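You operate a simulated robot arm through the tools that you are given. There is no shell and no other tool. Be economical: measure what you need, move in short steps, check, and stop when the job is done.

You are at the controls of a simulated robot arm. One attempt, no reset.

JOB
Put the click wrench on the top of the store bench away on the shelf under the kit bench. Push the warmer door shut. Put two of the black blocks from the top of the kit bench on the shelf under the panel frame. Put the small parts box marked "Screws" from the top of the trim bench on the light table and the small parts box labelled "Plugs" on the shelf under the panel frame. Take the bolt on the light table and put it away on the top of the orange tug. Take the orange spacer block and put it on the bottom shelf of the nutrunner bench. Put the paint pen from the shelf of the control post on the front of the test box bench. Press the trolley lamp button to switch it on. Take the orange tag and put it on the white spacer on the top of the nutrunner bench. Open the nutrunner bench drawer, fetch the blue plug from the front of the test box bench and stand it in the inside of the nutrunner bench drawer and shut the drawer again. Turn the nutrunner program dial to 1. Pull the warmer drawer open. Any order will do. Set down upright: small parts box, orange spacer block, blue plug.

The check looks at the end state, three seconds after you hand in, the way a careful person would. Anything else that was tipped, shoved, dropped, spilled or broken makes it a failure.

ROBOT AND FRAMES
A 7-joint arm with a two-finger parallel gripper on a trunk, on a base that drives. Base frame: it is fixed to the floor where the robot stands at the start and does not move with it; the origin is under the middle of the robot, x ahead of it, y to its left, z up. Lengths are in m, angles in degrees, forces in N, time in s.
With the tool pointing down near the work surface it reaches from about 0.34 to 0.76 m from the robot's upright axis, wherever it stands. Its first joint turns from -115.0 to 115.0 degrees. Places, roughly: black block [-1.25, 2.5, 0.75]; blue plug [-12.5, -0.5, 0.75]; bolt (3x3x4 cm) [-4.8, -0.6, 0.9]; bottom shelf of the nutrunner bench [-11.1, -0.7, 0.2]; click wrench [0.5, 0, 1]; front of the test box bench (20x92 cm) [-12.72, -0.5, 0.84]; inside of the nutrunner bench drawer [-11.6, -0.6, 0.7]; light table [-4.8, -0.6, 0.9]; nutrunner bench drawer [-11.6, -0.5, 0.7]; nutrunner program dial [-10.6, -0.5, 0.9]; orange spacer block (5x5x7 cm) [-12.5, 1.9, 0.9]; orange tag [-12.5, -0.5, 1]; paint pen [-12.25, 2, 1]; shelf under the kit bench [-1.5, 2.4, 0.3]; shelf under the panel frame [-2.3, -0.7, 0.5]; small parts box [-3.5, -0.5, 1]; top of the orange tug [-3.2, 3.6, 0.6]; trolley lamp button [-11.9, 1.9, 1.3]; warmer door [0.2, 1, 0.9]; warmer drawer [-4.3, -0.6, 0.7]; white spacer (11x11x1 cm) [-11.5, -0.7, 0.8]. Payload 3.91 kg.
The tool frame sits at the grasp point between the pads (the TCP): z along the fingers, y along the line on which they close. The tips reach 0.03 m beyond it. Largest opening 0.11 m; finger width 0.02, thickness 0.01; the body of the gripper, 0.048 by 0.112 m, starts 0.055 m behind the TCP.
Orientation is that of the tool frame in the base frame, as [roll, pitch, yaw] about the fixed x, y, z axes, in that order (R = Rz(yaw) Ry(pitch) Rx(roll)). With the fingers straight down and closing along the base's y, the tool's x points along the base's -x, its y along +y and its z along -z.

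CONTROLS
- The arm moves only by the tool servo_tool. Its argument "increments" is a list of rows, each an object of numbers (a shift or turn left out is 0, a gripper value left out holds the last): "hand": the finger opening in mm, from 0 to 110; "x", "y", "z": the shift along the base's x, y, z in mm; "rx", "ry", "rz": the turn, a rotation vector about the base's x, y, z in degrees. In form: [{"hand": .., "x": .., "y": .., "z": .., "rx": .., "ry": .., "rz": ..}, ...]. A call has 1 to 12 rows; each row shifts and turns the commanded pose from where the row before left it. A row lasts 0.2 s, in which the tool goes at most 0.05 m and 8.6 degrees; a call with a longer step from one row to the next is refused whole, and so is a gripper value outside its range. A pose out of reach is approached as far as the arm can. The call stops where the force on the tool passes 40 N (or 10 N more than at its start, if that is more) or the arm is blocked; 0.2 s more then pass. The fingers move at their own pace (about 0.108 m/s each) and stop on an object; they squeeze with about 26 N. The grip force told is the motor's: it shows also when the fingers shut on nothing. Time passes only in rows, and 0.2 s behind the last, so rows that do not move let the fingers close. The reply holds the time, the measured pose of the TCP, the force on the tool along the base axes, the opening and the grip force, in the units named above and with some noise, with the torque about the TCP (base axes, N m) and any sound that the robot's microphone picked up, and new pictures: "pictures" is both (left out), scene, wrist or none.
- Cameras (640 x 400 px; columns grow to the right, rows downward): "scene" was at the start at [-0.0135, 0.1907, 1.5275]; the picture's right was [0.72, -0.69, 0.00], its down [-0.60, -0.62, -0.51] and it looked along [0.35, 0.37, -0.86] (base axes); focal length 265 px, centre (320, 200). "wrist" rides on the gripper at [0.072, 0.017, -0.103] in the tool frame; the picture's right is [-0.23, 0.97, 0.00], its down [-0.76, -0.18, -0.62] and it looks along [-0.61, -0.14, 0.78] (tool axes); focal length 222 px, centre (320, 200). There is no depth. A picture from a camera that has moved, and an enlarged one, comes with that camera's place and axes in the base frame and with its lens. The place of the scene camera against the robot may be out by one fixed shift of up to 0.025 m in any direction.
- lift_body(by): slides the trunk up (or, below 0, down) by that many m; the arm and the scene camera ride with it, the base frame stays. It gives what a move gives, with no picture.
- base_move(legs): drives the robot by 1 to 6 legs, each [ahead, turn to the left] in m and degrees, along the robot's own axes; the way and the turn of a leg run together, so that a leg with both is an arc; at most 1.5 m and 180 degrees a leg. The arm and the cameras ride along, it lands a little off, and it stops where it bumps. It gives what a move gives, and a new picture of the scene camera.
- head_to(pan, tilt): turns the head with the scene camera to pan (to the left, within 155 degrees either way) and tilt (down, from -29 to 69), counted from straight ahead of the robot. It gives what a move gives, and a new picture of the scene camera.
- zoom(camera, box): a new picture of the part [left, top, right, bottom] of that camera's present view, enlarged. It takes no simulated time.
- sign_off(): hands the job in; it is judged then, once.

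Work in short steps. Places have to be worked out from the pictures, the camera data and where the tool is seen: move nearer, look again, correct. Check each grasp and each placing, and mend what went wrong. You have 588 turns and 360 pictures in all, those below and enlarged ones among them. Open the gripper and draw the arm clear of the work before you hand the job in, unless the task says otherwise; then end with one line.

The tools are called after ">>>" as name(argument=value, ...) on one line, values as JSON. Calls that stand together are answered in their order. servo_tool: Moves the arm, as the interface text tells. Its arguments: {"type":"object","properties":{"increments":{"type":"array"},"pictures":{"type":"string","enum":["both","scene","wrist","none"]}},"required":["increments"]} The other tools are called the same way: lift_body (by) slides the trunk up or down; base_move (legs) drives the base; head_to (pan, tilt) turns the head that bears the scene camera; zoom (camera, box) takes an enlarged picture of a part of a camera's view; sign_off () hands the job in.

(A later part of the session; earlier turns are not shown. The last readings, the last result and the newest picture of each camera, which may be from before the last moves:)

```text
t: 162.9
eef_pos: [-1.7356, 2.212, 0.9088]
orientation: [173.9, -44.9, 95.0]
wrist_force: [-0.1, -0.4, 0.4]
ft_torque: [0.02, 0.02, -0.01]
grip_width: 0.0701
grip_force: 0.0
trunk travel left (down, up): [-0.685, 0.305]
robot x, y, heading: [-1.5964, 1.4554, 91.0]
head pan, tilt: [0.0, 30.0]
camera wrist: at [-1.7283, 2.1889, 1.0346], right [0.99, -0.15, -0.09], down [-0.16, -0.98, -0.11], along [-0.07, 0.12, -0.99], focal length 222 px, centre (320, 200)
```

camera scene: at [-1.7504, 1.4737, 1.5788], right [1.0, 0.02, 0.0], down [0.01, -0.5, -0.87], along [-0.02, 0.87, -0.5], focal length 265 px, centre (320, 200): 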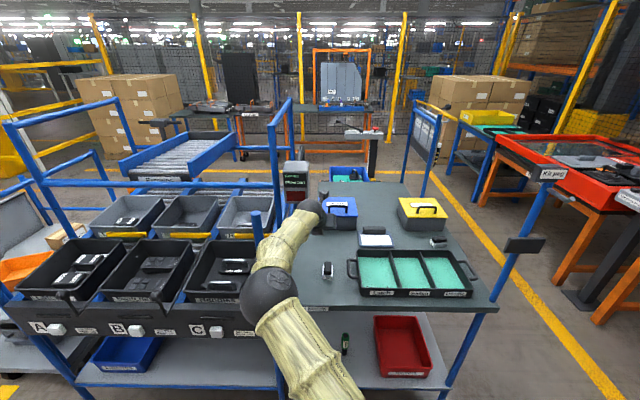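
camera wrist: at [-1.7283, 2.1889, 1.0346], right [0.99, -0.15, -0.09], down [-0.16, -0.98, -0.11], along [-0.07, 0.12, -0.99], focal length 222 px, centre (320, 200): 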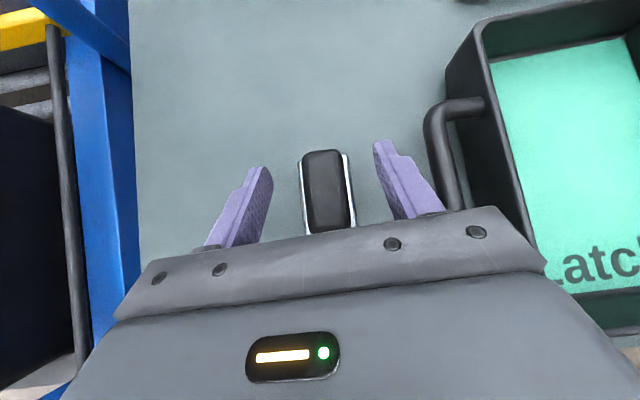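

Aligned. Down 24 mm, close, and lift.

>>> servo_tool(increments=[{"z": -12, "y": -3}, {"z": -12}, {"hand": 0}, {"hand": 0}, {"hand": 0}, {"z": 40}, {"z": 45}, {"z": 45}], pictures="wrist")

```text
t: 164.7
eef_pos: [-1.7362, 2.2092, 1.0155]
orientation: [173.9, -45.0, 95.2]
wrist_force: [-0.3, 0.3, -2.8]
ft_torque: [-0.01, 0.03, 0.01]
grip_width: 0.0398
grip_force: 25.5
trunk travel left (down, up): [-0.685, 0.305]
robot x, y, heading: [-1.601, 1.4533, 91.1]
head pan, tilt: [0.0, 30.0]
camera wrist: at [-1.7287, 2.1865, 1.1416], right [0.99, -0.15, -0.09], down [-0.16, -0.98, -0.11], along [-0.07, 0.12, -0.99], focal length 222 px, centre (320, 200)
```

wrist: 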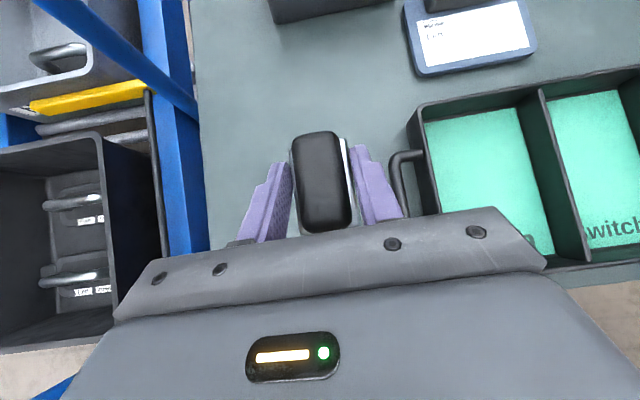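

Held. I drive back to the panel frame the same way.

>>> base_move(legs=[[-0.21, 0], [0, 130], [0.95, 0], [0, 49]])

>>> servo_tool(increments=[{"rz": -5}, {"rz": -5}], pictures="none")

```text
t: 182.9
eef_pos: [-2.207, -0.1296, 1.0158]
orientation: [173.9, -44.8, -87.0]
wrist_force: [-0.3, -0.7, -2.8]
ft_torque: [0.03, -0.01, 0.02]
grip_width: 0.0397
grip_force: 26.5
trunk travel left (down, up): [-0.685, 0.305]
robot x, y, heading: [-2.3191, 0.632, -91.0]
head pan, tilt: [0.0, 30.0]
camera scene: at [-2.167, 0.5841, 1.5788], right [-1.0, 0.02, 0.0], down [0.01, 0.5, -0.87], along [-0.01, -0.87, -0.5], focal length 265 px, centre (320, 200)
```

scene: 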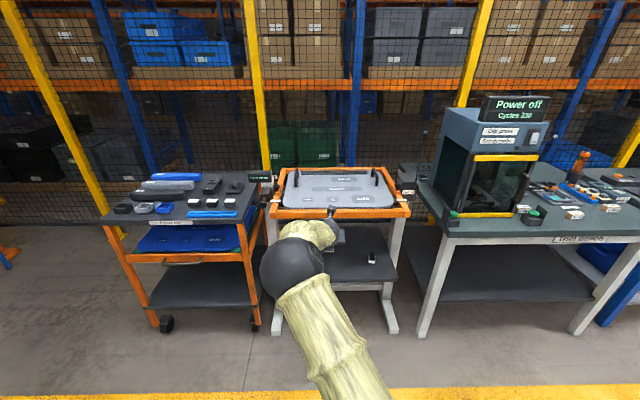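

```text
t: 183.6
eef_pos: [-2.2062, -0.129, 1.015]
orientation: [173.9, -44.9, -97.1]
wrist_force: [-1.1, -0.2, -2.1]
ft_torque: [0.03, -0.03, 0.0]
grip_width: 0.0395
grip_force: 26.0
trunk travel left (down, up): [-0.685, 0.305]
robot x, y, heading: [-2.3215, 0.6294, -91.2]
head pan, tilt: [0.0, 30.0]
```

Same sequence: swing right, lower trunk, drive in.

>>> servo_tool(increments=[{"x": -40}, {"x": -40}, {"x": -40}, {"x": -40}, {"x": -40}, {"x": -40}, {"x": -42}], pictures="none")

>>> lift_body(by=-0.4)

>>> base_move(legs=[[0.36, 0]])

>>> servo_tool(increments=[{"x": 0}], pictures="wrist")

```text
t: 185.2
eef_pos: [-2.4895, -0.1301, 1.0173]
orientation: [174.0, -44.9, -96.9]
wrist_force: [-1.4, 0.7, -2.5]
ft_torque: [0.03, 0.01, 0.0]
grip_width: 0.0396
grip_force: 25.6
trunk travel left (down, up): [-0.685, 0.305]
robot x, y, heading: [-2.3166, 0.6322, -91.1]
head pan, tilt: [0.0, 30.0]
```

```text
t: 189.0
eef_pos: [-2.4873, -0.1299, 0.6164]
orientation: [173.9, -45.0, -97.1]
wrist_force: [0.3, 0.2, -3.3]
ft_torque: [0.02, -0.01, -0.01]
grip_width: 0.0395
grip_force: 25.6
trunk travel left (down, up): [-0.285, 0.705]
robot x, y, heading: [-2.3181, 0.6274, -90.9]
head pan, tilt: [0.0, 30.0]
```

```text
t: 191.6
eef_pos: [-2.4928, -0.4919, 0.6158]
orientation: [173.9, -44.9, -96.9]
wrist_force: [-0.6, -0.3, -3.2]
ft_torque: [0.06, -0.03, 0.01]
grip_width: 0.0396
grip_force: 25.9
trunk travel left (down, up): [-0.285, 0.705]
robot x, y, heading: [-2.3225, 0.2675, -90.8]
head pan, tilt: [0.0, 30.0]
camera scene: at [-2.1732, 0.2227, 1.1789], right [-1.0, 0.02, 0.0], down [0.01, 0.5, -0.87], along [-0.01, -0.87, -0.5], focal length 265 px, centre (320, 200)
```

scene: 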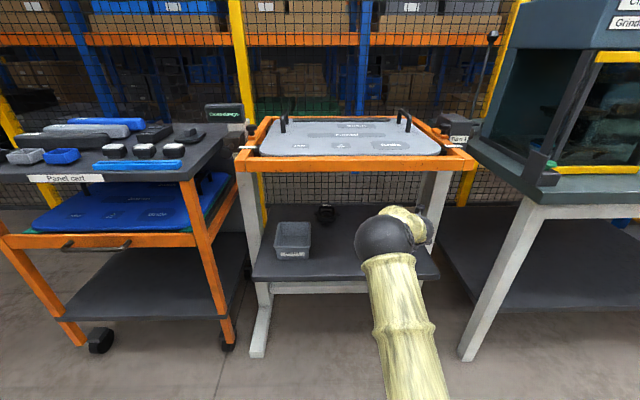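

```text
t: 192.0
eef_pos: [-2.4935, -0.4923, 0.6157]
orientation: [173.9, -45.0, -96.9]
wrist_force: [0.2, -0.1, -2.2]
ft_torque: [0.02, -0.01, 0.0]
grip_width: 0.0398
grip_force: 26.5
trunk travel left (down, up): [-0.285, 0.705]
robot x, y, heading: [-2.3222, 0.2693, -90.9]
head pan, tilt: [0.0, 30.0]
camera wrist: at [-2.4959, -0.4696, 0.7413], right [-0.93, 0.35, -0.09], down [0.36, 0.93, -0.11], along [0.04, -0.13, -0.99], focal length 222 px, centre (320, 200)
```

wrist: 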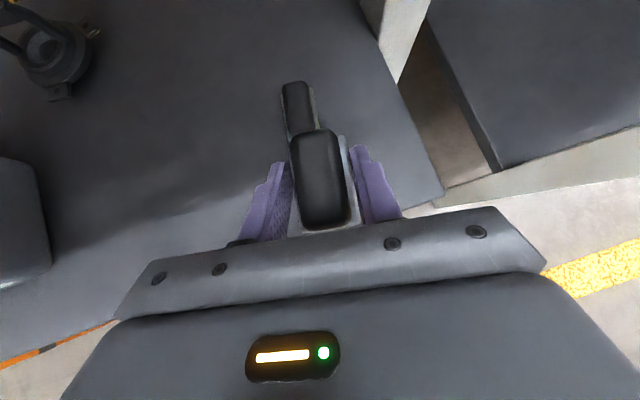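

The wrist view shows the shelf's front edge nearer y≈−0.46, so I go in to y≈−0.525 (A is at −0.60 behind) and lower.

>>> servo_tool(increments=[{"y": -33, "x": 30}, {"z": -30}, {"z": -30}, {"z": -20}, {"z": -10}, {"z": 0}], pictures="wrist")

```text
t: 193.4
eef_pos: [-2.463, -0.5248, 0.5264]
orientation: [173.9, -44.9, -96.9]
wrist_force: [0.3, 0.6, -2.8]
ft_torque: [0.03, 0.02, 0.05]
grip_width: 0.0395
grip_force: 25.8
trunk travel left (down, up): [-0.285, 0.705]
robot x, y, heading: [-2.3251, 0.265, -90.8]
head pan, tilt: [0.0, 30.0]
camera wrist: at [-2.4662, -0.5025, 0.6514], right [-0.93, 0.35, -0.09], down [0.36, 0.93, -0.11], along [0.04, -0.14, -0.99], focal length 222 px, centre (320, 200)
```

wrist: 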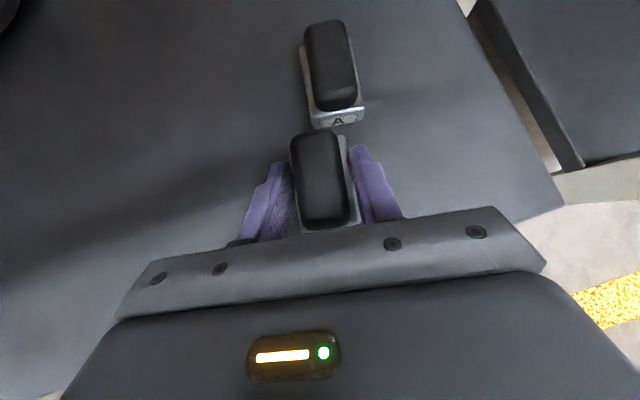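

Clear gap to A. Final lowering and release.

>>> servo_tool(increments=[{"z": -5}, {"z": 0}], pictures="none")

>>> servo_tool(increments=[{"z": -4}, {"z": 0}], pictures="none")

```text
t: 194.0
eef_pos: [-2.4622, -0.5244, 0.5213]
orientation: [174.0, -44.9, -96.8]
wrist_force: [-0.2, -0.7, -2.2]
ft_torque: [0.0, -0.02, -0.01]
grip_width: 0.0394
grip_force: 25.9
trunk travel left (down, up): [-0.285, 0.705]
robot x, y, heading: [-2.3255, 0.262, -90.8]
head pan, tilt: [0.0, 30.0]
```

```text
t: 194.6
eef_pos: [-2.4628, -0.5234, 0.5163]
orientation: [173.9, -45.0, -96.9]
wrist_force: [-0.1, -0.3, -0.3]
ft_torque: [0.08, -0.05, 0.02]
grip_width: 0.0397
grip_force: 26.3
trunk travel left (down, up): [-0.285, 0.705]
robot x, y, heading: [-2.3265, 0.2648, -90.8]
head pan, tilt: [0.0, 30.0]
```

>>> servo_tool(increments=[{"z": -1}, {"hand": 60}, {"hand": 70}, {"hand": 70}, {"z": 35}, {"z": 45}], pictures="wrist")

```text
t: 196.0
eef_pos: [-2.4633, -0.5237, 0.597]
orientation: [173.9, -44.9, -97.0]
wrist_force: [-0.9, 0.3, -0.4]
ft_torque: [0.01, 0.02, 0.0]
grip_width: 0.0701
grip_force: 0.1
trunk travel left (down, up): [-0.285, 0.705]
robot x, y, heading: [-2.3285, 0.2669, -90.7]
head pan, tilt: [0.0, 30.0]
camera wrist: at [-2.4657, -0.5021, 0.722], right [-0.93, 0.35, -0.09], down [0.36, 0.93, -0.11], along [0.04, -0.14, -0.99], focal length 222 px, centre (320, 200)
```

wrist: 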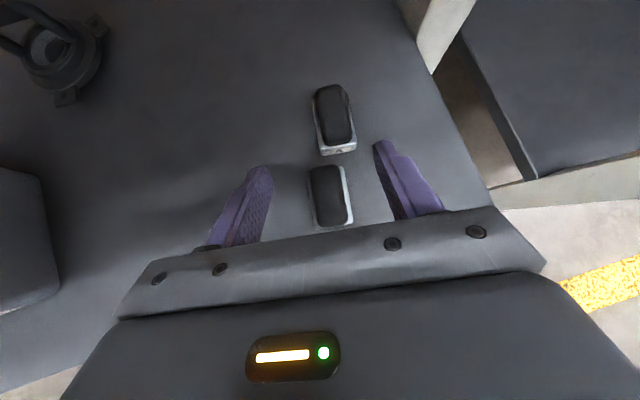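

Both blocks are on the shelf. I back out, raise, and drive to face the trim bench.

>>> base_move(legs=[[-0.6, 0], [0, -90], [1.15, 0], [0, 90]])

>>> lift_body(by=0.4)

>>> head_to(pan=0, tilt=35)

```text
t: 217.5
eef_pos: [-3.6048, 0.1227, 0.5962]
orientation: [173.9, -44.9, -98.2]
wrist_force: [-0.8, 0.0, -0.1]
ft_torque: [-0.02, -0.01, 0.05]
grip_width: 0.07
grip_force: 0.1
trunk travel left (down, up): [-0.285, 0.705]
robot x, y, heading: [-3.4489, 0.9084, -91.9]
head pan, tilt: [0.0, 30.0]
camera scene: at [-3.2984, 0.8632, 1.1789], right [-1.0, 0.04, 0.0], down [0.02, 0.5, -0.87], along [-0.03, -0.87, -0.5], focal length 265 px, centre (320, 200)
```

scene: 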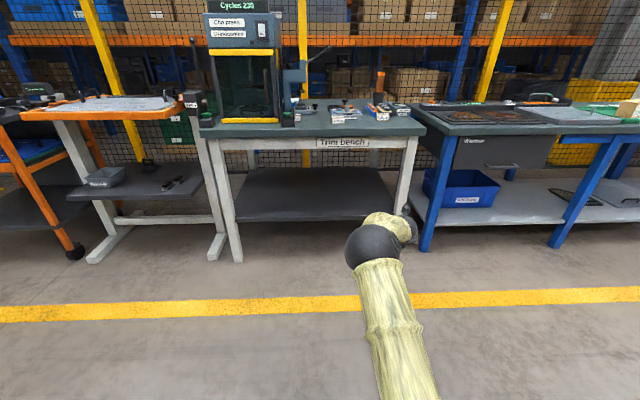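

```text
t: 221.3
eef_pos: [-3.6054, 0.1218, 0.9963]
orientation: [173.9, -44.9, -98.2]
wrist_force: [-0.4, 0.3, -0.4]
ft_torque: [0.01, -0.01, 0.0]
grip_width: 0.0699
grip_force: 0.0
trunk travel left (down, up): [-0.685, 0.305]
robot x, y, heading: [-3.4506, 0.9117, -92.4]
head pan, tilt: [0.0, 30.0]
```

```text
t: 221.9
eef_pos: [-3.6035, 0.1238, 0.9966]
orientation: [173.9, -45.0, -98.2]
wrist_force: [0.4, -0.2, 0.6]
ft_torque: [-0.01, -0.04, 0.02]
grip_width: 0.07
grip_force: 0.0
trunk travel left (down, up): [-0.685, 0.305]
robot x, y, heading: [-3.4489, 0.9107, -92.3]
head pan, tilt: [0.0, 35.0]
camera scene: at [-3.2983, 0.8655, 1.5711], right [-1.0, 0.04, 0.0], down [0.02, 0.57, -0.82], along [-0.03, -0.82, -0.57], focal length 265 px, centre (320, 200)
```

scene: 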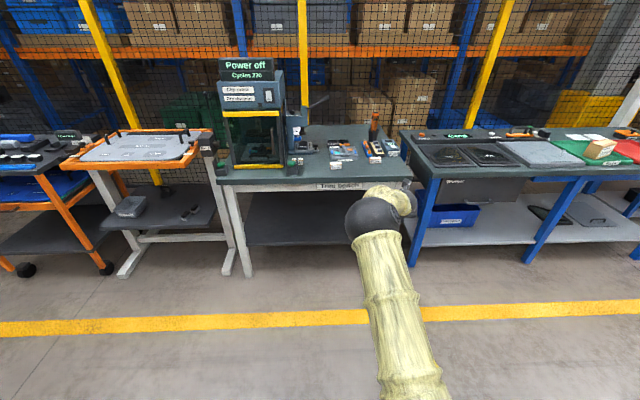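

I raise the tool a bit, go nearer and view the trim bench from above.

>>> servo_tool(increments=[{"z": 40, "x": 20}, {"z": 40, "x": 20}, {"z": 40, "x": 20}], pictures="none")

>>> base_move(legs=[[0.4, 0]])

>>> zoom(camera="scene", box=[200, 80, 480, 240])

>>> servo_tool(increments=[{"x": 0}], pictures="wrist")

```text
t: 222.8
eef_pos: [-3.5445, 0.1245, 1.1189]
orientation: [173.8, -44.8, -98.2]
wrist_force: [-0.4, 0.1, 0.7]
ft_torque: [0.01, -0.02, -0.01]
grip_width: 0.0697
grip_force: 0.0
trunk travel left (down, up): [-0.685, 0.305]
robot x, y, heading: [-3.4517, 0.9135, -92.4]
head pan, tilt: [0.0, 35.0]
```

```text
t: 225.6
eef_pos: [-3.5576, -0.279, 1.1156]
orientation: [173.9, -44.8, -98.0]
wrist_force: [1.3, -0.5, -0.5]
ft_torque: [0.04, -0.03, 0.02]
grip_width: 0.0699
grip_force: 0.1
trunk travel left (down, up): [-0.685, 0.305]
robot x, y, heading: [-3.4664, 0.511, -91.9]
head pan, tilt: [0.0, 35.0]
camera scene: at [-3.313, 0.463, 1.5711], right [-1.0, 0.04, 0.0], down [0.02, 0.57, -0.82], along [-0.03, -0.82, -0.57], focal length 265 px, centre (320, 200)
```

scene: 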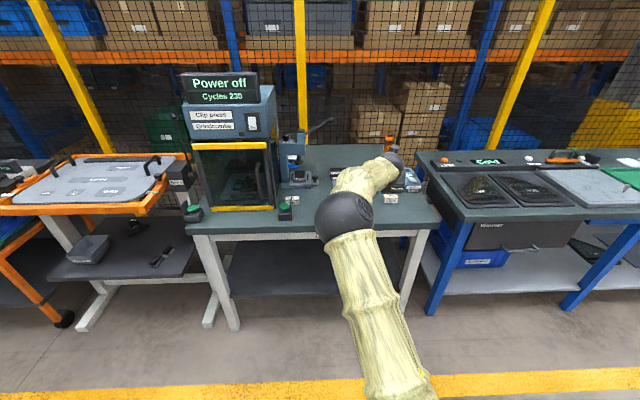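

```text
2.29 times, centred on (340, 160) of scene
camera zoom: at [-3.313, 0.463, 1.5711], right [-1.0, 0.04, 0.0], down [0.02, 0.57, -0.82], along [-0.03, -0.82, -0.57], focal length 606 px, centre (274, 291)
```

zoom: 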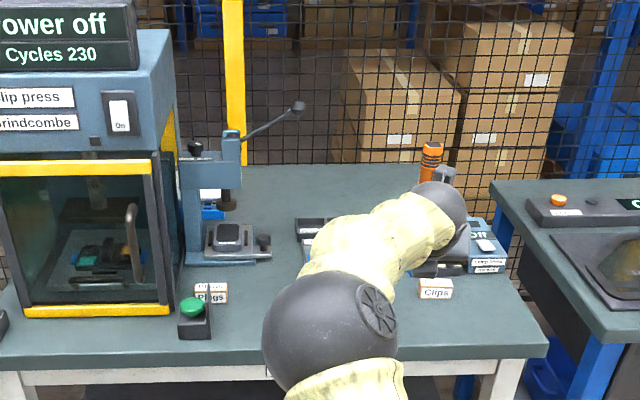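

```text
t: 226.0
eef_pos: [-3.5582, -0.2789, 1.1165]
orientation: [173.9, -44.9, -98.0]
wrist_force: [-0.3, 0.4, 0.6]
ft_torque: [0.0, 0.01, 0.01]
grip_width: 0.0695
grip_force: 0.1
trunk travel left (down, up): [-0.685, 0.305]
robot x, y, heading: [-3.4629, 0.5094, -92.1]
head pan, tilt: [0.0, 35.0]
camera wrist: at [-3.56, -0.2569, 1.2417], right [-0.93, 0.37, -0.09], down [0.37, 0.92, -0.11], along [0.04, -0.14, -0.99], focal length 222 px, centre (320, 200)
```

wrist: 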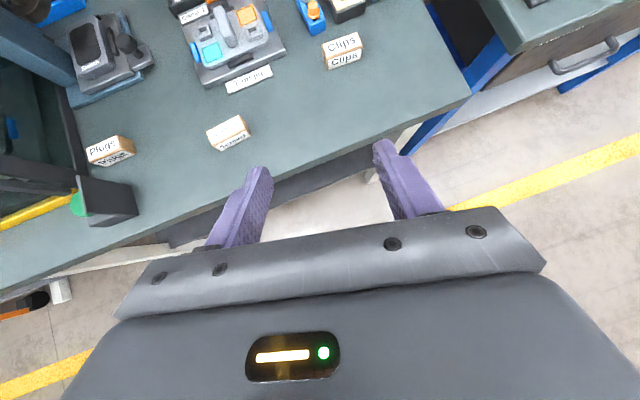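

Three small boxes; I zoom to read the labels.

>>> zoom(camera="wrist", box=[70, 90, 290, 200])

```text
2.91 times, centred on (180, 145) of wrist
camera zoom: at [-3.56, -0.2569, 1.2417], right [-0.93, 0.37, -0.09], down [0.37, 0.92, -0.11], along [0.04, -0.14, -0.99], focal length 646 px, centre (727, 360)
```

zoom: 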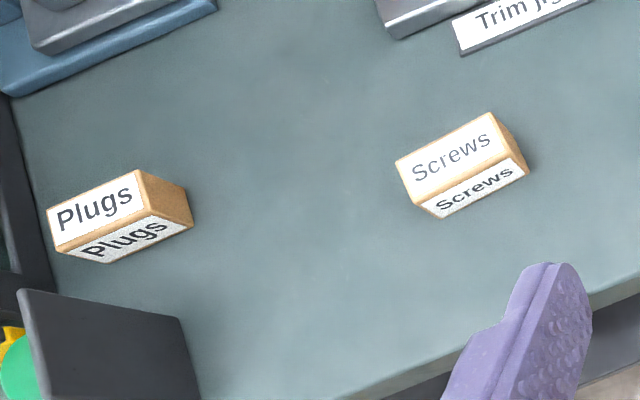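

Screws is the middle box at about (−3.437, −0.48). I straighten the tool orientation (roll, heading −85°) and move above it.

>>> servo_tool(increments=[{"rz": 6.5, "x": 25}, {"rz": 6.5, "x": 25}, {"rx": 0.4, "ry": -4.3, "rz": 4.3, "x": 25}, {"x": 25, "y": -30, "z": -30}, {"x": 20, "y": -30, "z": -30}, {"y": -30, "z": -30}], pictures="wrist")

```text
t: 227.4
eef_pos: [-3.4395, -0.3696, 1.0256]
orientation: [-179.8, -44.8, -85.2]
wrist_force: [-0.1, 0.4, 0.6]
ft_torque: [0.03, 0.0, -0.01]
grip_width: 0.0701
grip_force: 0.1
trunk travel left (down, up): [-0.685, 0.305]
robot x, y, heading: [-3.4654, 0.5078, -91.8]
head pan, tilt: [0.0, 35.0]
camera wrist: at [-3.4567, -0.3508, 1.1502], right [-0.98, 0.08, -0.16], down [0.09, 0.99, -0.09], along [0.15, -0.11, -0.98], focal length 222 px, centre (320, 200)
```

wrist: 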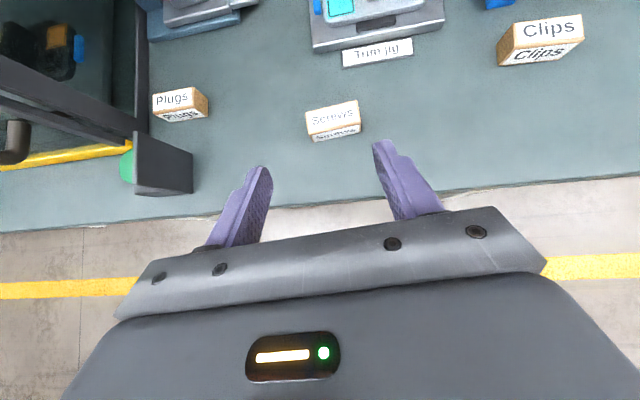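

Box top centre ≈ (−3.438, −0.489, 0.878), ~7 cm wide. I open wider and descend around it.

>>> servo_tool(increments=[{"hand": 100, "y": -26, "z": -33}, {"y": -26, "z": -33}, {"y": -26, "z": -33}, {"y": -27, "z": -32}, {"z": -14}], pictures="wrist")

```text
t: 228.6
eef_pos: [-3.4321, -0.3983, 0.9226]
orientation: [180.0, -44.9, -85.0]
wrist_force: [-0.1, 0.0, 0.4]
ft_torque: [-0.01, 0.04, 0.01]
grip_width: 0.1001
grip_force: 0.0
out of reach, approached as far as the arm can: row 2, 3, 4
trunk travel left (down, up): [-0.685, 0.305]
robot x, y, heading: [-3.4622, 0.5067, -91.8]
head pan, tilt: [0.0, 35.0]
camera wrist: at [-3.4499, -0.38, 1.047], right [-0.98, 0.08, -0.16], down [0.09, 0.99, -0.1], along [0.15, -0.11, -0.98], focal length 222 px, centre (320, 200)
```

wrist: 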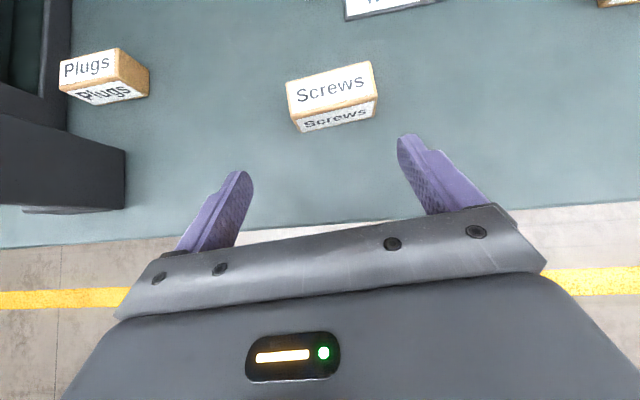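

Out of reach; I raise, retract 80 mm and drive 0.2 m closer.

>>> servo_tool(increments=[{"y": 40, "z": 25}, {"y": 40, "z": 25}, {"y": 20, "z": 20}], pictures="none")

>>> base_move(legs=[[0.2, 0]])

>>> servo_tool(increments=[{"x": 0}], pictures="wrist")

```text
t: 229.4
eef_pos: [-3.4287, -0.2974, 0.995]
orientation: [-179.9, -45.1, -85.0]
wrist_force: [0.6, 0.2, -0.1]
ft_torque: [-0.01, -0.01, 0.0]
grip_width: 0.1
grip_force: 0.1
trunk travel left (down, up): [-0.685, 0.305]
robot x, y, heading: [-3.4636, 0.5059, -92.0]
head pan, tilt: [0.0, 35.0]
```

```text
t: 231.2
eef_pos: [-3.4368, -0.499, 0.9933]
orientation: [-180.0, -44.8, -84.9]
wrist_force: [0.0, 0.3, 0.1]
ft_torque: [0.02, 0.0, 0.0]
grip_width: 0.0999
grip_force: 0.1
trunk travel left (down, up): [-0.685, 0.305]
robot x, y, heading: [-3.4712, 0.3081, -91.7]
head pan, tilt: [0.0, 35.0]
camera scene: at [-3.3198, 0.2631, 1.571], right [-1.0, 0.03, 0.0], down [0.02, 0.57, -0.82], along [-0.03, -0.82, -0.57], focal length 265 px, centre (320, 200)
```

scene: 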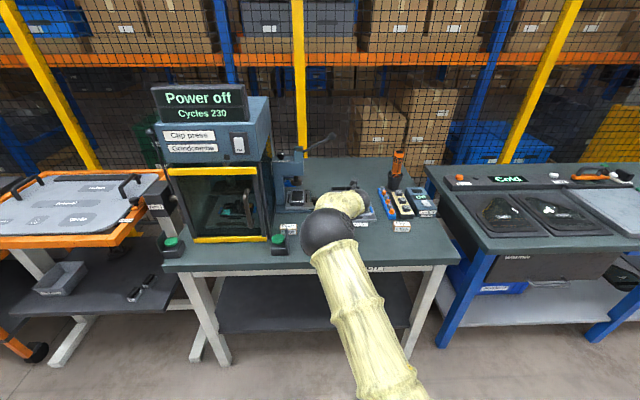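

```text
t: 231.6
eef_pos: [-3.4374, -0.4981, 0.9948]
orientation: [180.0, -44.9, -85.0]
wrist_force: [0.5, 0.0, 0.6]
ft_torque: [-0.01, -0.04, 0.0]
grip_width: 0.1001
grip_force: 0.1
trunk travel left (down, up): [-0.685, 0.305]
robot x, y, heading: [-3.4728, 0.3108, -91.7]
head pan, tilt: [0.0, 35.0]
camera wrist: at [-3.4554, -0.4793, 1.1182], right [-0.98, 0.07, -0.16], down [0.09, 0.99, -0.1], along [0.15, -0.11, -0.98], focal length 222 px, centre (320, 200)
```

wrist: 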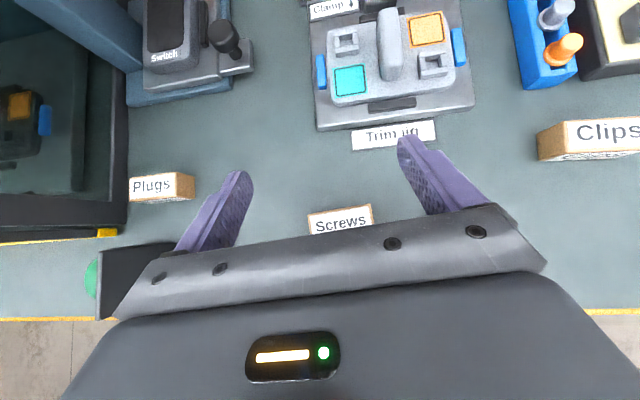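

The box is at (−3.44, −0.484). Descend and close.

>>> servo_tool(increments=[{"y": 26, "x": -3}, {"z": -40}, {"z": -40}, {"z": -35}], pictures="wrist")

```text
t: 232.6
eef_pos: [-3.4422, -0.4703, 0.8869]
orientation: [-180.0, -45.7, -85.1]
wrist_force: [0.3, 5.8, 32.2]
ft_torque: [-0.3, 0.07, -0.32]
grip_width: 0.0993
grip_force: 0.0
trunk travel left (down, up): [-0.685, 0.305]
robot x, y, heading: [-3.4706, 0.312, -91.9]
head pan, tilt: [0.0, 35.0]
camera wrist: at [-3.4597, -0.4499, 1.0124], right [-0.98, 0.07, -0.16], down [0.09, 0.99, -0.11], along [0.15, -0.12, -0.98], focal length 222 px, centre (320, 200)
```

wrist: 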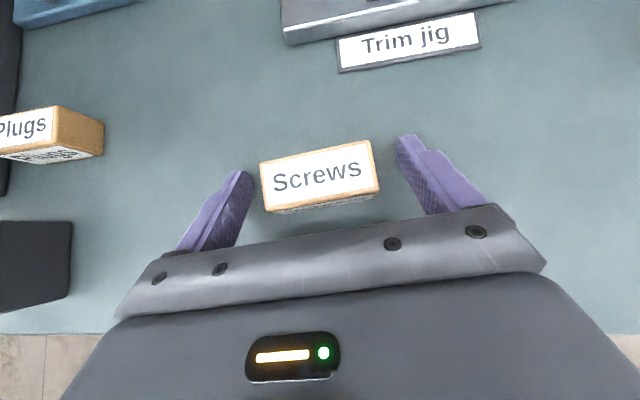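

Tips touched the bench (z≈0.86). I raise ~7 mm and close.

>>> servo_tool(increments=[{"z": 12}, {"hand": 40}, {"hand": 40}, {"hand": 40}], pictures="wrist")

```text
t: 233.6
eef_pos: [-3.4414, -0.4713, 0.8905]
orientation: [180.0, -44.8, -84.9]
wrist_force: [-0.2, 0.2, 1.0]
ft_torque: [0.0, -0.03, 0.02]
grip_width: 0.0656
grip_force: 25.8
trunk travel left (down, up): [-0.685, 0.305]
robot x, y, heading: [-3.4704, 0.3054, -91.8]
head pan, tilt: [0.0, 35.0]
camera wrist: at [-3.4591, -0.4522, 1.015], right [-0.98, 0.07, -0.16], down [0.09, 0.99, -0.09], along [0.15, -0.11, -0.98], focal length 222 px, centre (320, 200)
```

wrist: 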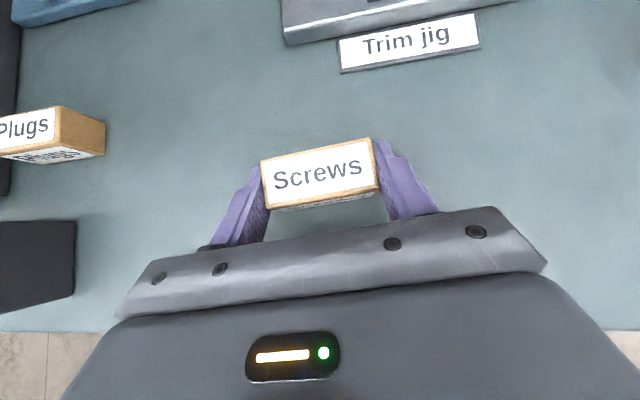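

Gripped. Lift, back off, and drive to face the light table.

>>> servo_tool(increments=[{"z": 40}, {"z": 40}, {"z": 40}, {"z": 40}], pictures="wrist")

>>> base_move(legs=[[-0.5, 0], [0, -88], [1.3, 0], [0, 90]])

```text
t: 234.6
eef_pos: [-3.4408, -0.4712, 1.0513]
orientation: [179.9, -44.9, -84.9]
wrist_force: [0.0, 0.2, -0.7]
ft_torque: [0.02, -0.02, 0.0]
grip_width: 0.0653
grip_force: 25.4
trunk travel left (down, up): [-0.685, 0.305]
robot x, y, heading: [-3.472, 0.3112, -91.7]
head pan, tilt: [0.0, 35.0]
camera wrist: at [-3.4588, -0.4528, 1.1747], right [-0.98, 0.08, -0.16], down [0.09, 0.99, -0.1], along [0.15, -0.11, -0.98], focal length 222 px, centre (320, 200)
```

wrist: 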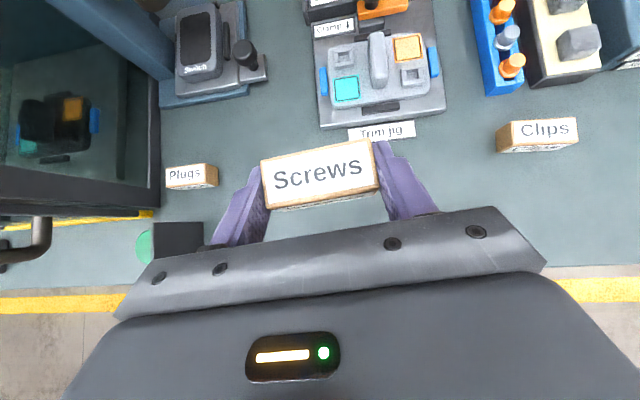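

```text
t: 256.2
eef_pos: [-4.6899, 0.0226, 1.0497]
orientation: [179.9, -45.0, -82.7]
wrist_force: [-0.2, -0.3, 0.0]
ft_torque: [0.0, -0.04, 0.0]
grip_width: 0.0652
grip_force: 25.7
trunk travel left (down, up): [-0.685, 0.305]
robot x, y, heading: [-4.7505, 0.8013, -89.5]
head pan, tilt: [0.0, 35.0]
camera scene: at [-4.5996, 0.763, 1.5711], right [-1.0, -0.01, 0.0], down [0.0, 0.57, -0.82], along [0.01, -0.82, -0.57], focal length 265 px, centre (320, 200)
```

scene: 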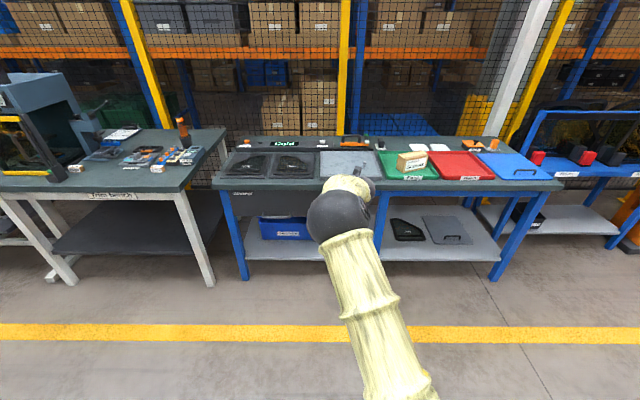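

I zoom on this bench to identify the light table and bolt.

>>> zoom(camera="scene", box=[210, 110, 570, 230])

```text
1.78 times, centred on (390, 170) of scene
camera zoom: at [-4.5996, 0.763, 1.5711], right [-1.0, -0.01, 0.0], down [0.0, 0.57, -0.82], along [0.01, -0.82, -0.57], focal length 472 px, centre (196, 253)
```

zoom: 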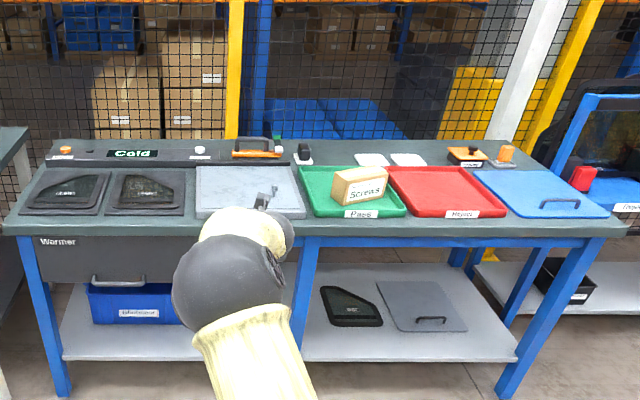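

The grey panel near (−4.73, −0.6) is likely the light table. I move nearer and look with the wrist camera.

>>> servo_tool(increments=[{"z": 40}, {"z": 40}], pictures="none")

>>> base_move(legs=[[0.4, 0]])

>>> servo_tool(increments=[{"x": 0}], pictures="wrist")

```text
t: 256.8
eef_pos: [-4.6884, 0.0216, 1.1295]
orientation: [-180.0, -44.7, -82.6]
wrist_force: [-0.5, -0.6, -0.5]
ft_torque: [0.0, -0.02, -0.01]
grip_width: 0.0652
grip_force: 25.9
trunk travel left (down, up): [-0.685, 0.305]
robot x, y, heading: [-4.7525, 0.801, -89.7]
head pan, tilt: [0.0, 35.0]
```

```text
t: 259.6
eef_pos: [-4.6865, -0.3793, 1.1292]
orientation: [-180.0, -44.8, -82.6]
wrist_force: [-0.1, -0.7, -0.3]
ft_torque: [0.01, 0.02, 0.0]
grip_width: 0.0654
grip_force: 26.2
trunk travel left (down, up): [-0.685, 0.305]
robot x, y, heading: [-4.7467, 0.3997, -89.4]
head pan, tilt: [0.0, 35.0]
camera scene: at [-4.5969, 0.361, 1.571], right [-1.0, -0.01, 0.0], down [0.0, 0.57, -0.82], along [0.01, -0.82, -0.57], focal length 265 px, centre (320, 200)
```

scene: 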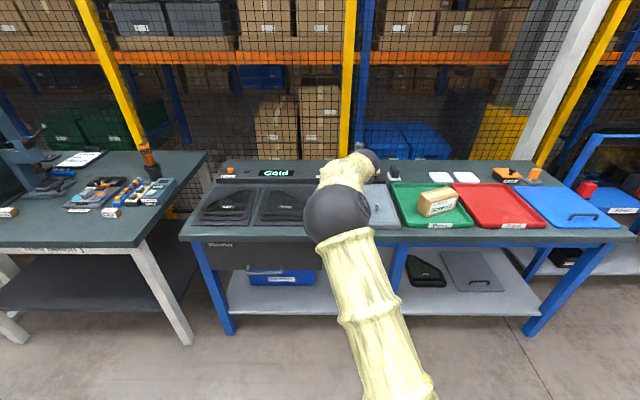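

```text
t: 260.0
eef_pos: [-4.6862, -0.378, 1.1288]
orientation: [-179.9, -44.7, -82.6]
wrist_force: [-0.6, -0.3, -1.8]
ft_torque: [0.02, 0.05, 0.0]
grip_width: 0.0654
grip_force: 25.9
trunk travel left (down, up): [-0.685, 0.305]
robot x, y, heading: [-4.7472, 0.3988, -89.7]
head pan, tilt: [0.0, 35.0]
camera wrist: at [-4.7053, -0.3608, 1.2542], right [-0.99, 0.04, -0.16], down [0.05, 0.99, -0.1], along [0.16, -0.1, -0.98], focal length 222 px, centre (320, 200)
```

wrist: 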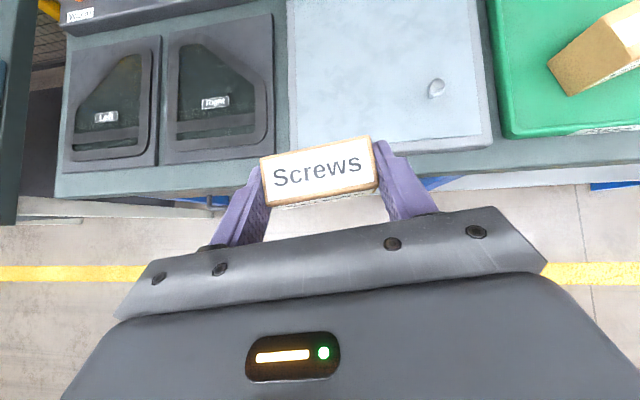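

The light table spans x −4.92…−4.59, front y≈−0.49, with the bolt at about (−4.84, −0.57). I drive in 0.22 m and lower the Screws box near (−4.68, −0.6).

>>> base_move(legs=[[0.22, 0]])

>>> servo_tool(increments=[{"z": -40}, {"z": -40}, {"z": -40}, {"z": -40}, {"z": -20}, {"z": -8}, {"z": 0}], pictures="wrist")

```text
t: 261.9
eef_pos: [-4.6843, -0.5998, 1.1291]
orientation: [179.9, -44.8, -82.7]
wrist_force: [0.5, 0.1, -0.3]
ft_torque: [0.01, 0.04, -0.02]
grip_width: 0.0652
grip_force: 25.9
trunk travel left (down, up): [-0.685, 0.305]
robot x, y, heading: [-4.7501, 0.1751, -89.6]
head pan, tilt: [0.0, 35.0]
camera scene: at [-4.5955, 0.1408, 1.571], right [-1.0, -0.01, 0.0], down [0.0, 0.57, -0.82], along [0.0, -0.82, -0.57], focal length 265 px, centre (320, 200)
```

scene: 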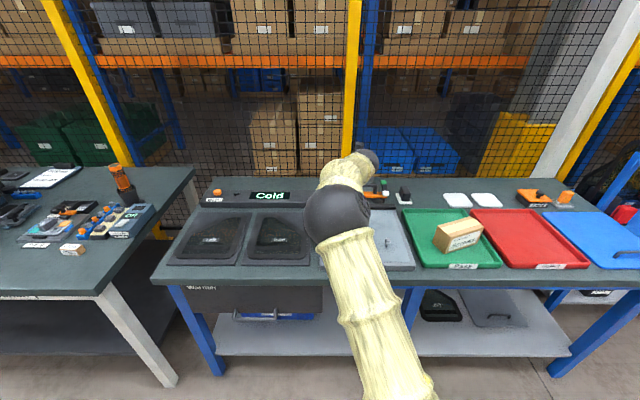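

```text
t: 263.5
eef_pos: [-4.6836, -0.5985, 0.9405]
orientation: [179.9, -44.9, -82.7]
wrist_force: [-0.3, 0.4, -0.7]
ft_torque: [0.0, 0.0, 0.02]
grip_width: 0.0655
grip_force: 25.9
trunk travel left (down, up): [-0.685, 0.305]
robot x, y, heading: [-4.7447, 0.1795, -89.7]
head pan, tilt: [0.0, 35.0]
camera wrist: at [-4.7041, -0.58, 1.0659], right [-0.99, 0.04, -0.16], down [0.05, 0.99, -0.1], along [0.16, -0.1, -0.98], focal length 222 px, centre (320, 200)
```

wrist: 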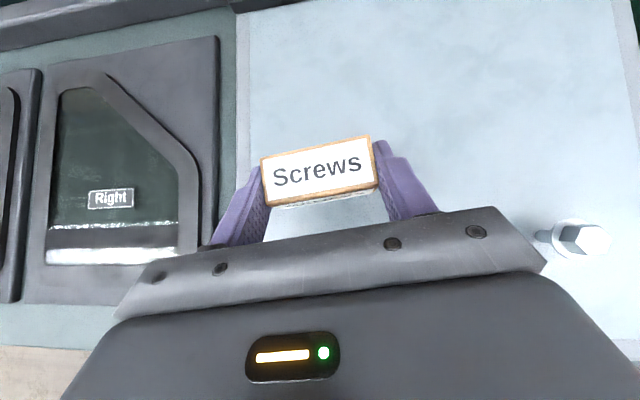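

The box is a bit near the panel's left edge; I shift it 25 mm right and 35 mm back, then lower until contact.

>>> servo_tool(increments=[{"x": -25, "y": -35}, {"z": -12}, {"z": -6}, {"z": 0}], pictures="none")

>>> servo_tool(increments=[{"z": -5}, {"z": 0}], pictures="none")

>>> servo_tool(increments=[{"z": -5}, {"z": 0}], pictures="wrist")

```text
t: 264.5
eef_pos: [-4.7111, -0.6344, 0.9235]
orientation: [-180.0, -44.8, -82.7]
wrist_force: [0.1, -0.3, -0.5]
ft_torque: [0.02, -0.01, 0.01]
grip_width: 0.0655
grip_force: 26.2
trunk travel left (down, up): [-0.685, 0.305]
robot x, y, heading: [-4.7488, 0.1777, -89.8]
head pan, tilt: [0.0, 35.0]
```

```text
t: 265.1
eef_pos: [-4.7101, -0.6336, 0.9192]
orientation: [180.0, -45.0, -82.8]
wrist_force: [-0.3, -0.1, -0.9]
ft_torque: [0.02, 0.01, 0.02]
grip_width: 0.0655
grip_force: 26.2
trunk travel left (down, up): [-0.685, 0.305]
robot x, y, heading: [-4.7477, 0.1797, -89.9]
head pan, tilt: [0.0, 35.0]
```

```text
t: 265.7
eef_pos: [-4.7111, -0.6326, 0.9142]
orientation: [179.9, -44.9, -82.7]
wrist_force: [0.6, -0.5, -0.7]
ft_torque: [-0.01, -0.02, 0.02]
grip_width: 0.0655
grip_force: 25.9
trunk travel left (down, up): [-0.685, 0.305]
robot x, y, heading: [-4.7494, 0.183, -89.7]
head pan, tilt: [0.0, 35.0]
camera wrist: at [-4.7299, -0.6155, 1.0385], right [-0.99, 0.04, -0.16], down [0.05, 0.99, -0.1], along [0.16, -0.1, -0.98], focal length 222 px, centre (320, 200)
```

wrist: 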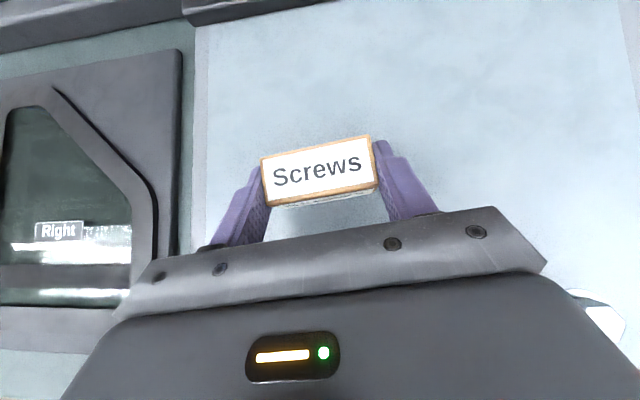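

>>> servo_tool(increments=[{"z": -4}, {"z": 0}], pictures="none")

>>> servo_tool(increments=[{"z": -3}, {"z": 0}], pictures="none")

>>> servo_tool(increments=[{"z": -3}, {"z": 0}], pictures="none")

```text
t: 266.3
eef_pos: [-4.7105, -0.6341, 0.9099]
orientation: [179.9, -44.9, -82.8]
wrist_force: [-0.6, 0.6, 0.1]
ft_torque: [0.02, 0.02, 0.0]
grip_width: 0.0654
grip_force: 25.6
trunk travel left (down, up): [-0.685, 0.305]
robot x, y, heading: [-4.7466, 0.1787, -89.7]
head pan, tilt: [0.0, 35.0]
```

```text
t: 266.9
eef_pos: [-4.7103, -0.6349, 0.9071]
orientation: [180.0, -44.9, -82.7]
wrist_force: [0.2, -0.1, -0.7]
ft_torque: [0.03, 0.0, 0.01]
grip_width: 0.0656
grip_force: 25.1
trunk travel left (down, up): [-0.685, 0.305]
robot x, y, heading: [-4.7524, 0.1803, -89.7]
head pan, tilt: [0.0, 35.0]
```

```text
t: 267.5
eef_pos: [-4.7106, -0.6336, 0.9036]
orientation: [-179.9, -44.9, -82.7]
wrist_force: [-0.1, -1.0, -1.1]
ft_torque: [-0.01, -0.01, 0.02]
grip_width: 0.0656
grip_force: 26.0
trunk travel left (down, up): [-0.685, 0.305]
robot x, y, heading: [-4.7502, 0.1779, -89.7]
head pan, tilt: [0.0, 35.0]
```

>>> servo_tool(increments=[{"z": -3}, {"z": 0}], pictures="none")

>>> servo_tool(increments=[{"z": -3}, {"z": 0}], pictures="none")

>>> servo_tool(increments=[{"z": -3}, {"z": 0}], pictures="none")

```text
t: 268.1
eef_pos: [-4.7113, -0.6339, 0.9009]
orientation: [180.0, -44.8, -82.7]
wrist_force: [-0.9, -0.3, -0.6]
ft_torque: [0.02, 0.05, 0.0]
grip_width: 0.0653
grip_force: 25.8
trunk travel left (down, up): [-0.685, 0.305]
robot x, y, heading: [-4.7512, 0.181, -89.7]
head pan, tilt: [0.0, 35.0]
```

```text
t: 268.7
eef_pos: [-4.7105, -0.634, 0.8998]
orientation: [-180.0, -45.1, -82.7]
wrist_force: [-0.6, -1.4, 10.2]
ft_torque: [-0.02, 0.05, 0.06]
grip_width: 0.0656
grip_force: 25.6
trunk travel left (down, up): [-0.685, 0.305]
robot x, y, heading: [-4.7472, 0.1796, -89.9]
head pan, tilt: [0.0, 35.0]
```

```text
t: 269.3
eef_pos: [-4.7098, -0.6345, 0.901]
orientation: [180.0, -45.3, -82.7]
wrist_force: [-1.2, -7.1, 28.8]
ft_torque: [-0.26, -0.01, -0.08]
grip_width: 0.0655
grip_force: 26.5
trunk travel left (down, up): [-0.685, 0.305]
robot x, y, heading: [-4.7457, 0.1805, -89.6]
head pan, tilt: [0.0, 35.0]
```

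Contact at 0.900 (table z≈0.87). Ease, open, raise and look.

>>> servo_tool(increments=[{"z": 4}, {"hand": 90}, {"hand": 90}, {"z": 15}, {"z": 40}, {"z": 45}], pictures="wrist")

```text
t: 270.7
eef_pos: [-4.7108, -0.6326, 0.9997]
orientation: [180.0, -44.9, -82.7]
wrist_force: [0.4, 0.1, 0.0]
ft_torque: [0.03, -0.03, -0.01]
grip_width: 0.0899
grip_force: 0.1
trunk travel left (down, up): [-0.685, 0.305]
robot x, y, heading: [-4.7458, 0.1785, -90.0]
head pan, tilt: [0.0, 35.0]
camera wrist: at [-4.7297, -0.6143, 1.1237], right [-0.99, 0.03, -0.16], down [0.05, 0.99, -0.09], along [0.16, -0.1, -0.98], focal length 222 px, centre (320, 200)
```

wrist: 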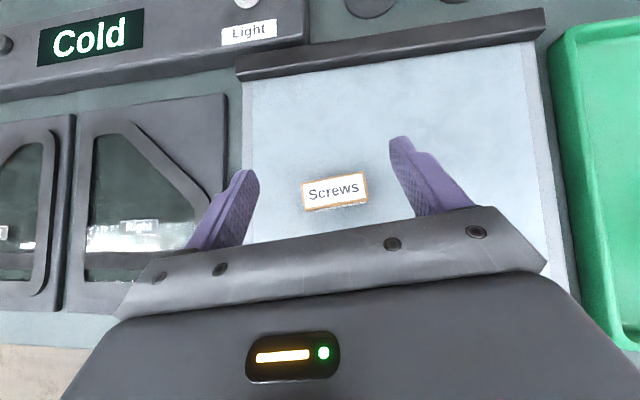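

Screws is placed. Now the bolt: I retreat and swing right to see it.

>>> servo_tool(increments=[{"y": 40}, {"y": 40, "x": -20}, {"y": 30, "x": -35}, {"x": -40}, {"x": -35}], pictures="wrist")

>>> zoom(camera="wrist", box=[250, 60, 410, 160])

```text
t: 271.9
eef_pos: [-4.8388, -0.5238, 0.9982]
orientation: [-180.0, -44.9, -82.7]
wrist_force: [0.5, -0.4, 0.2]
ft_torque: [-0.02, 0.0, 0.02]
grip_width: 0.09
grip_force: 0.0
trunk travel left (down, up): [-0.685, 0.305]
robot x, y, heading: [-4.7487, 0.1812, -89.7]
head pan, tilt: [0.0, 35.0]
camera wrist: at [-4.8586, -0.5052, 1.1234], right [-0.99, 0.04, -0.16], down [0.05, 0.99, -0.1], along [0.16, -0.1, -0.98], focal length 222 px, centre (320, 200)
```

wrist: 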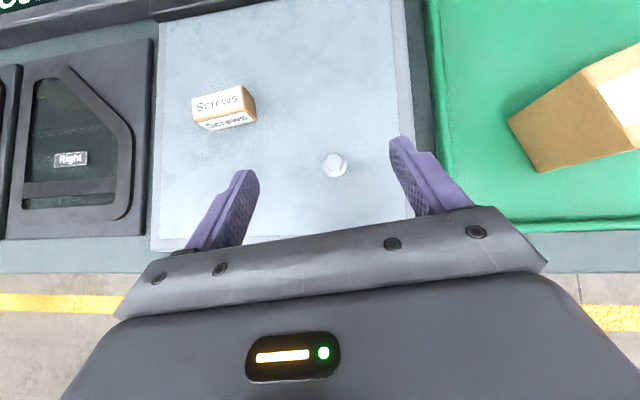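

```text
4.00 times, centred on (330, 110) of wrist
camera zoom: at [-4.8586, -0.5052, 1.1234], right [-0.99, 0.04, -0.16], down [0.05, 0.99, -0.1], along [0.16, -0.1, -0.98], focal length 888 px, centre (280, 560)
```

zoom: 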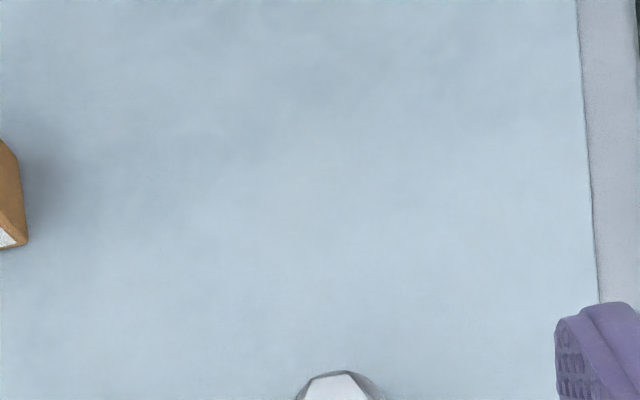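

The bolt stands at about (−4.839, −0.562). I descend around its head and close.

>>> servo_tool(increments=[{"hand": 70, "y": -16, "z": -30}, {"y": -16, "z": -30}, {"z": -30}, {"z": -2}], pictures="wrist")

```text
t: 272.9
eef_pos: [-4.8395, -0.5561, 0.9077]
orientation: [-179.9, -44.9, -82.6]
wrist_force: [0.5, -0.2, -1.2]
ft_torque: [-0.01, 0.01, 0.01]
grip_width: 0.0701
grip_force: 0.1
trunk travel left (down, up): [-0.685, 0.305]
robot x, y, heading: [-4.7478, 0.1788, -89.4]
head pan, tilt: [0.0, 35.0]
camera wrist: at [-4.8595, -0.5374, 1.0321], right [-0.99, 0.04, -0.16], down [0.05, 0.99, -0.1], along [0.16, -0.1, -0.98], focal length 222 px, centre (320, 200)
```

wrist: 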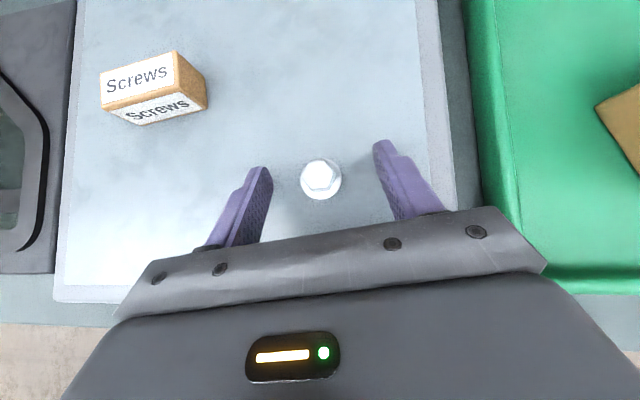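

Centred. Close and lift.

>>> servo_tool(increments=[{"hand": 0}, {"hand": 0}, {"hand": 0}, {"z": 40}, {"z": 40}, {"z": 40}], pictures="wrist")

```text
t: 274.3
eef_pos: [-4.8402, -0.5557, 1.0278]
orientation: [179.9, -44.9, -82.7]
wrist_force: [0.0, 0.0, 1.0]
ft_torque: [0.02, -0.01, 0.0]
grip_width: 0.0241
grip_force: 25.9
trunk travel left (down, up): [-0.685, 0.305]
robot x, y, heading: [-4.7497, 0.177, -89.7]
head pan, tilt: [0.0, 35.0]
camera wrist: at [-4.8596, -0.5366, 1.1521], right [-0.99, 0.04, -0.16], down [0.05, 0.99, -0.1], along [0.16, -0.1, -0.98], focal length 222 px, centre (320, 200)
```

wrist: 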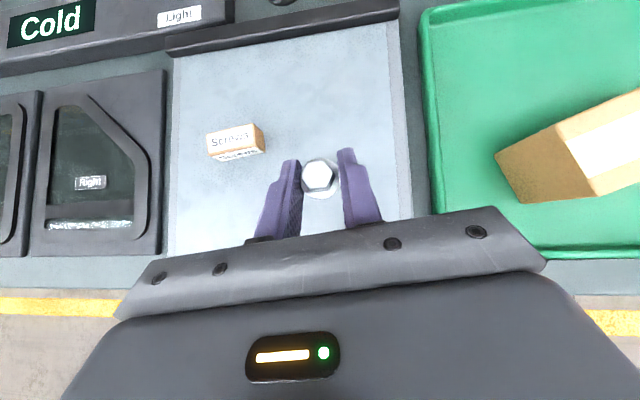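

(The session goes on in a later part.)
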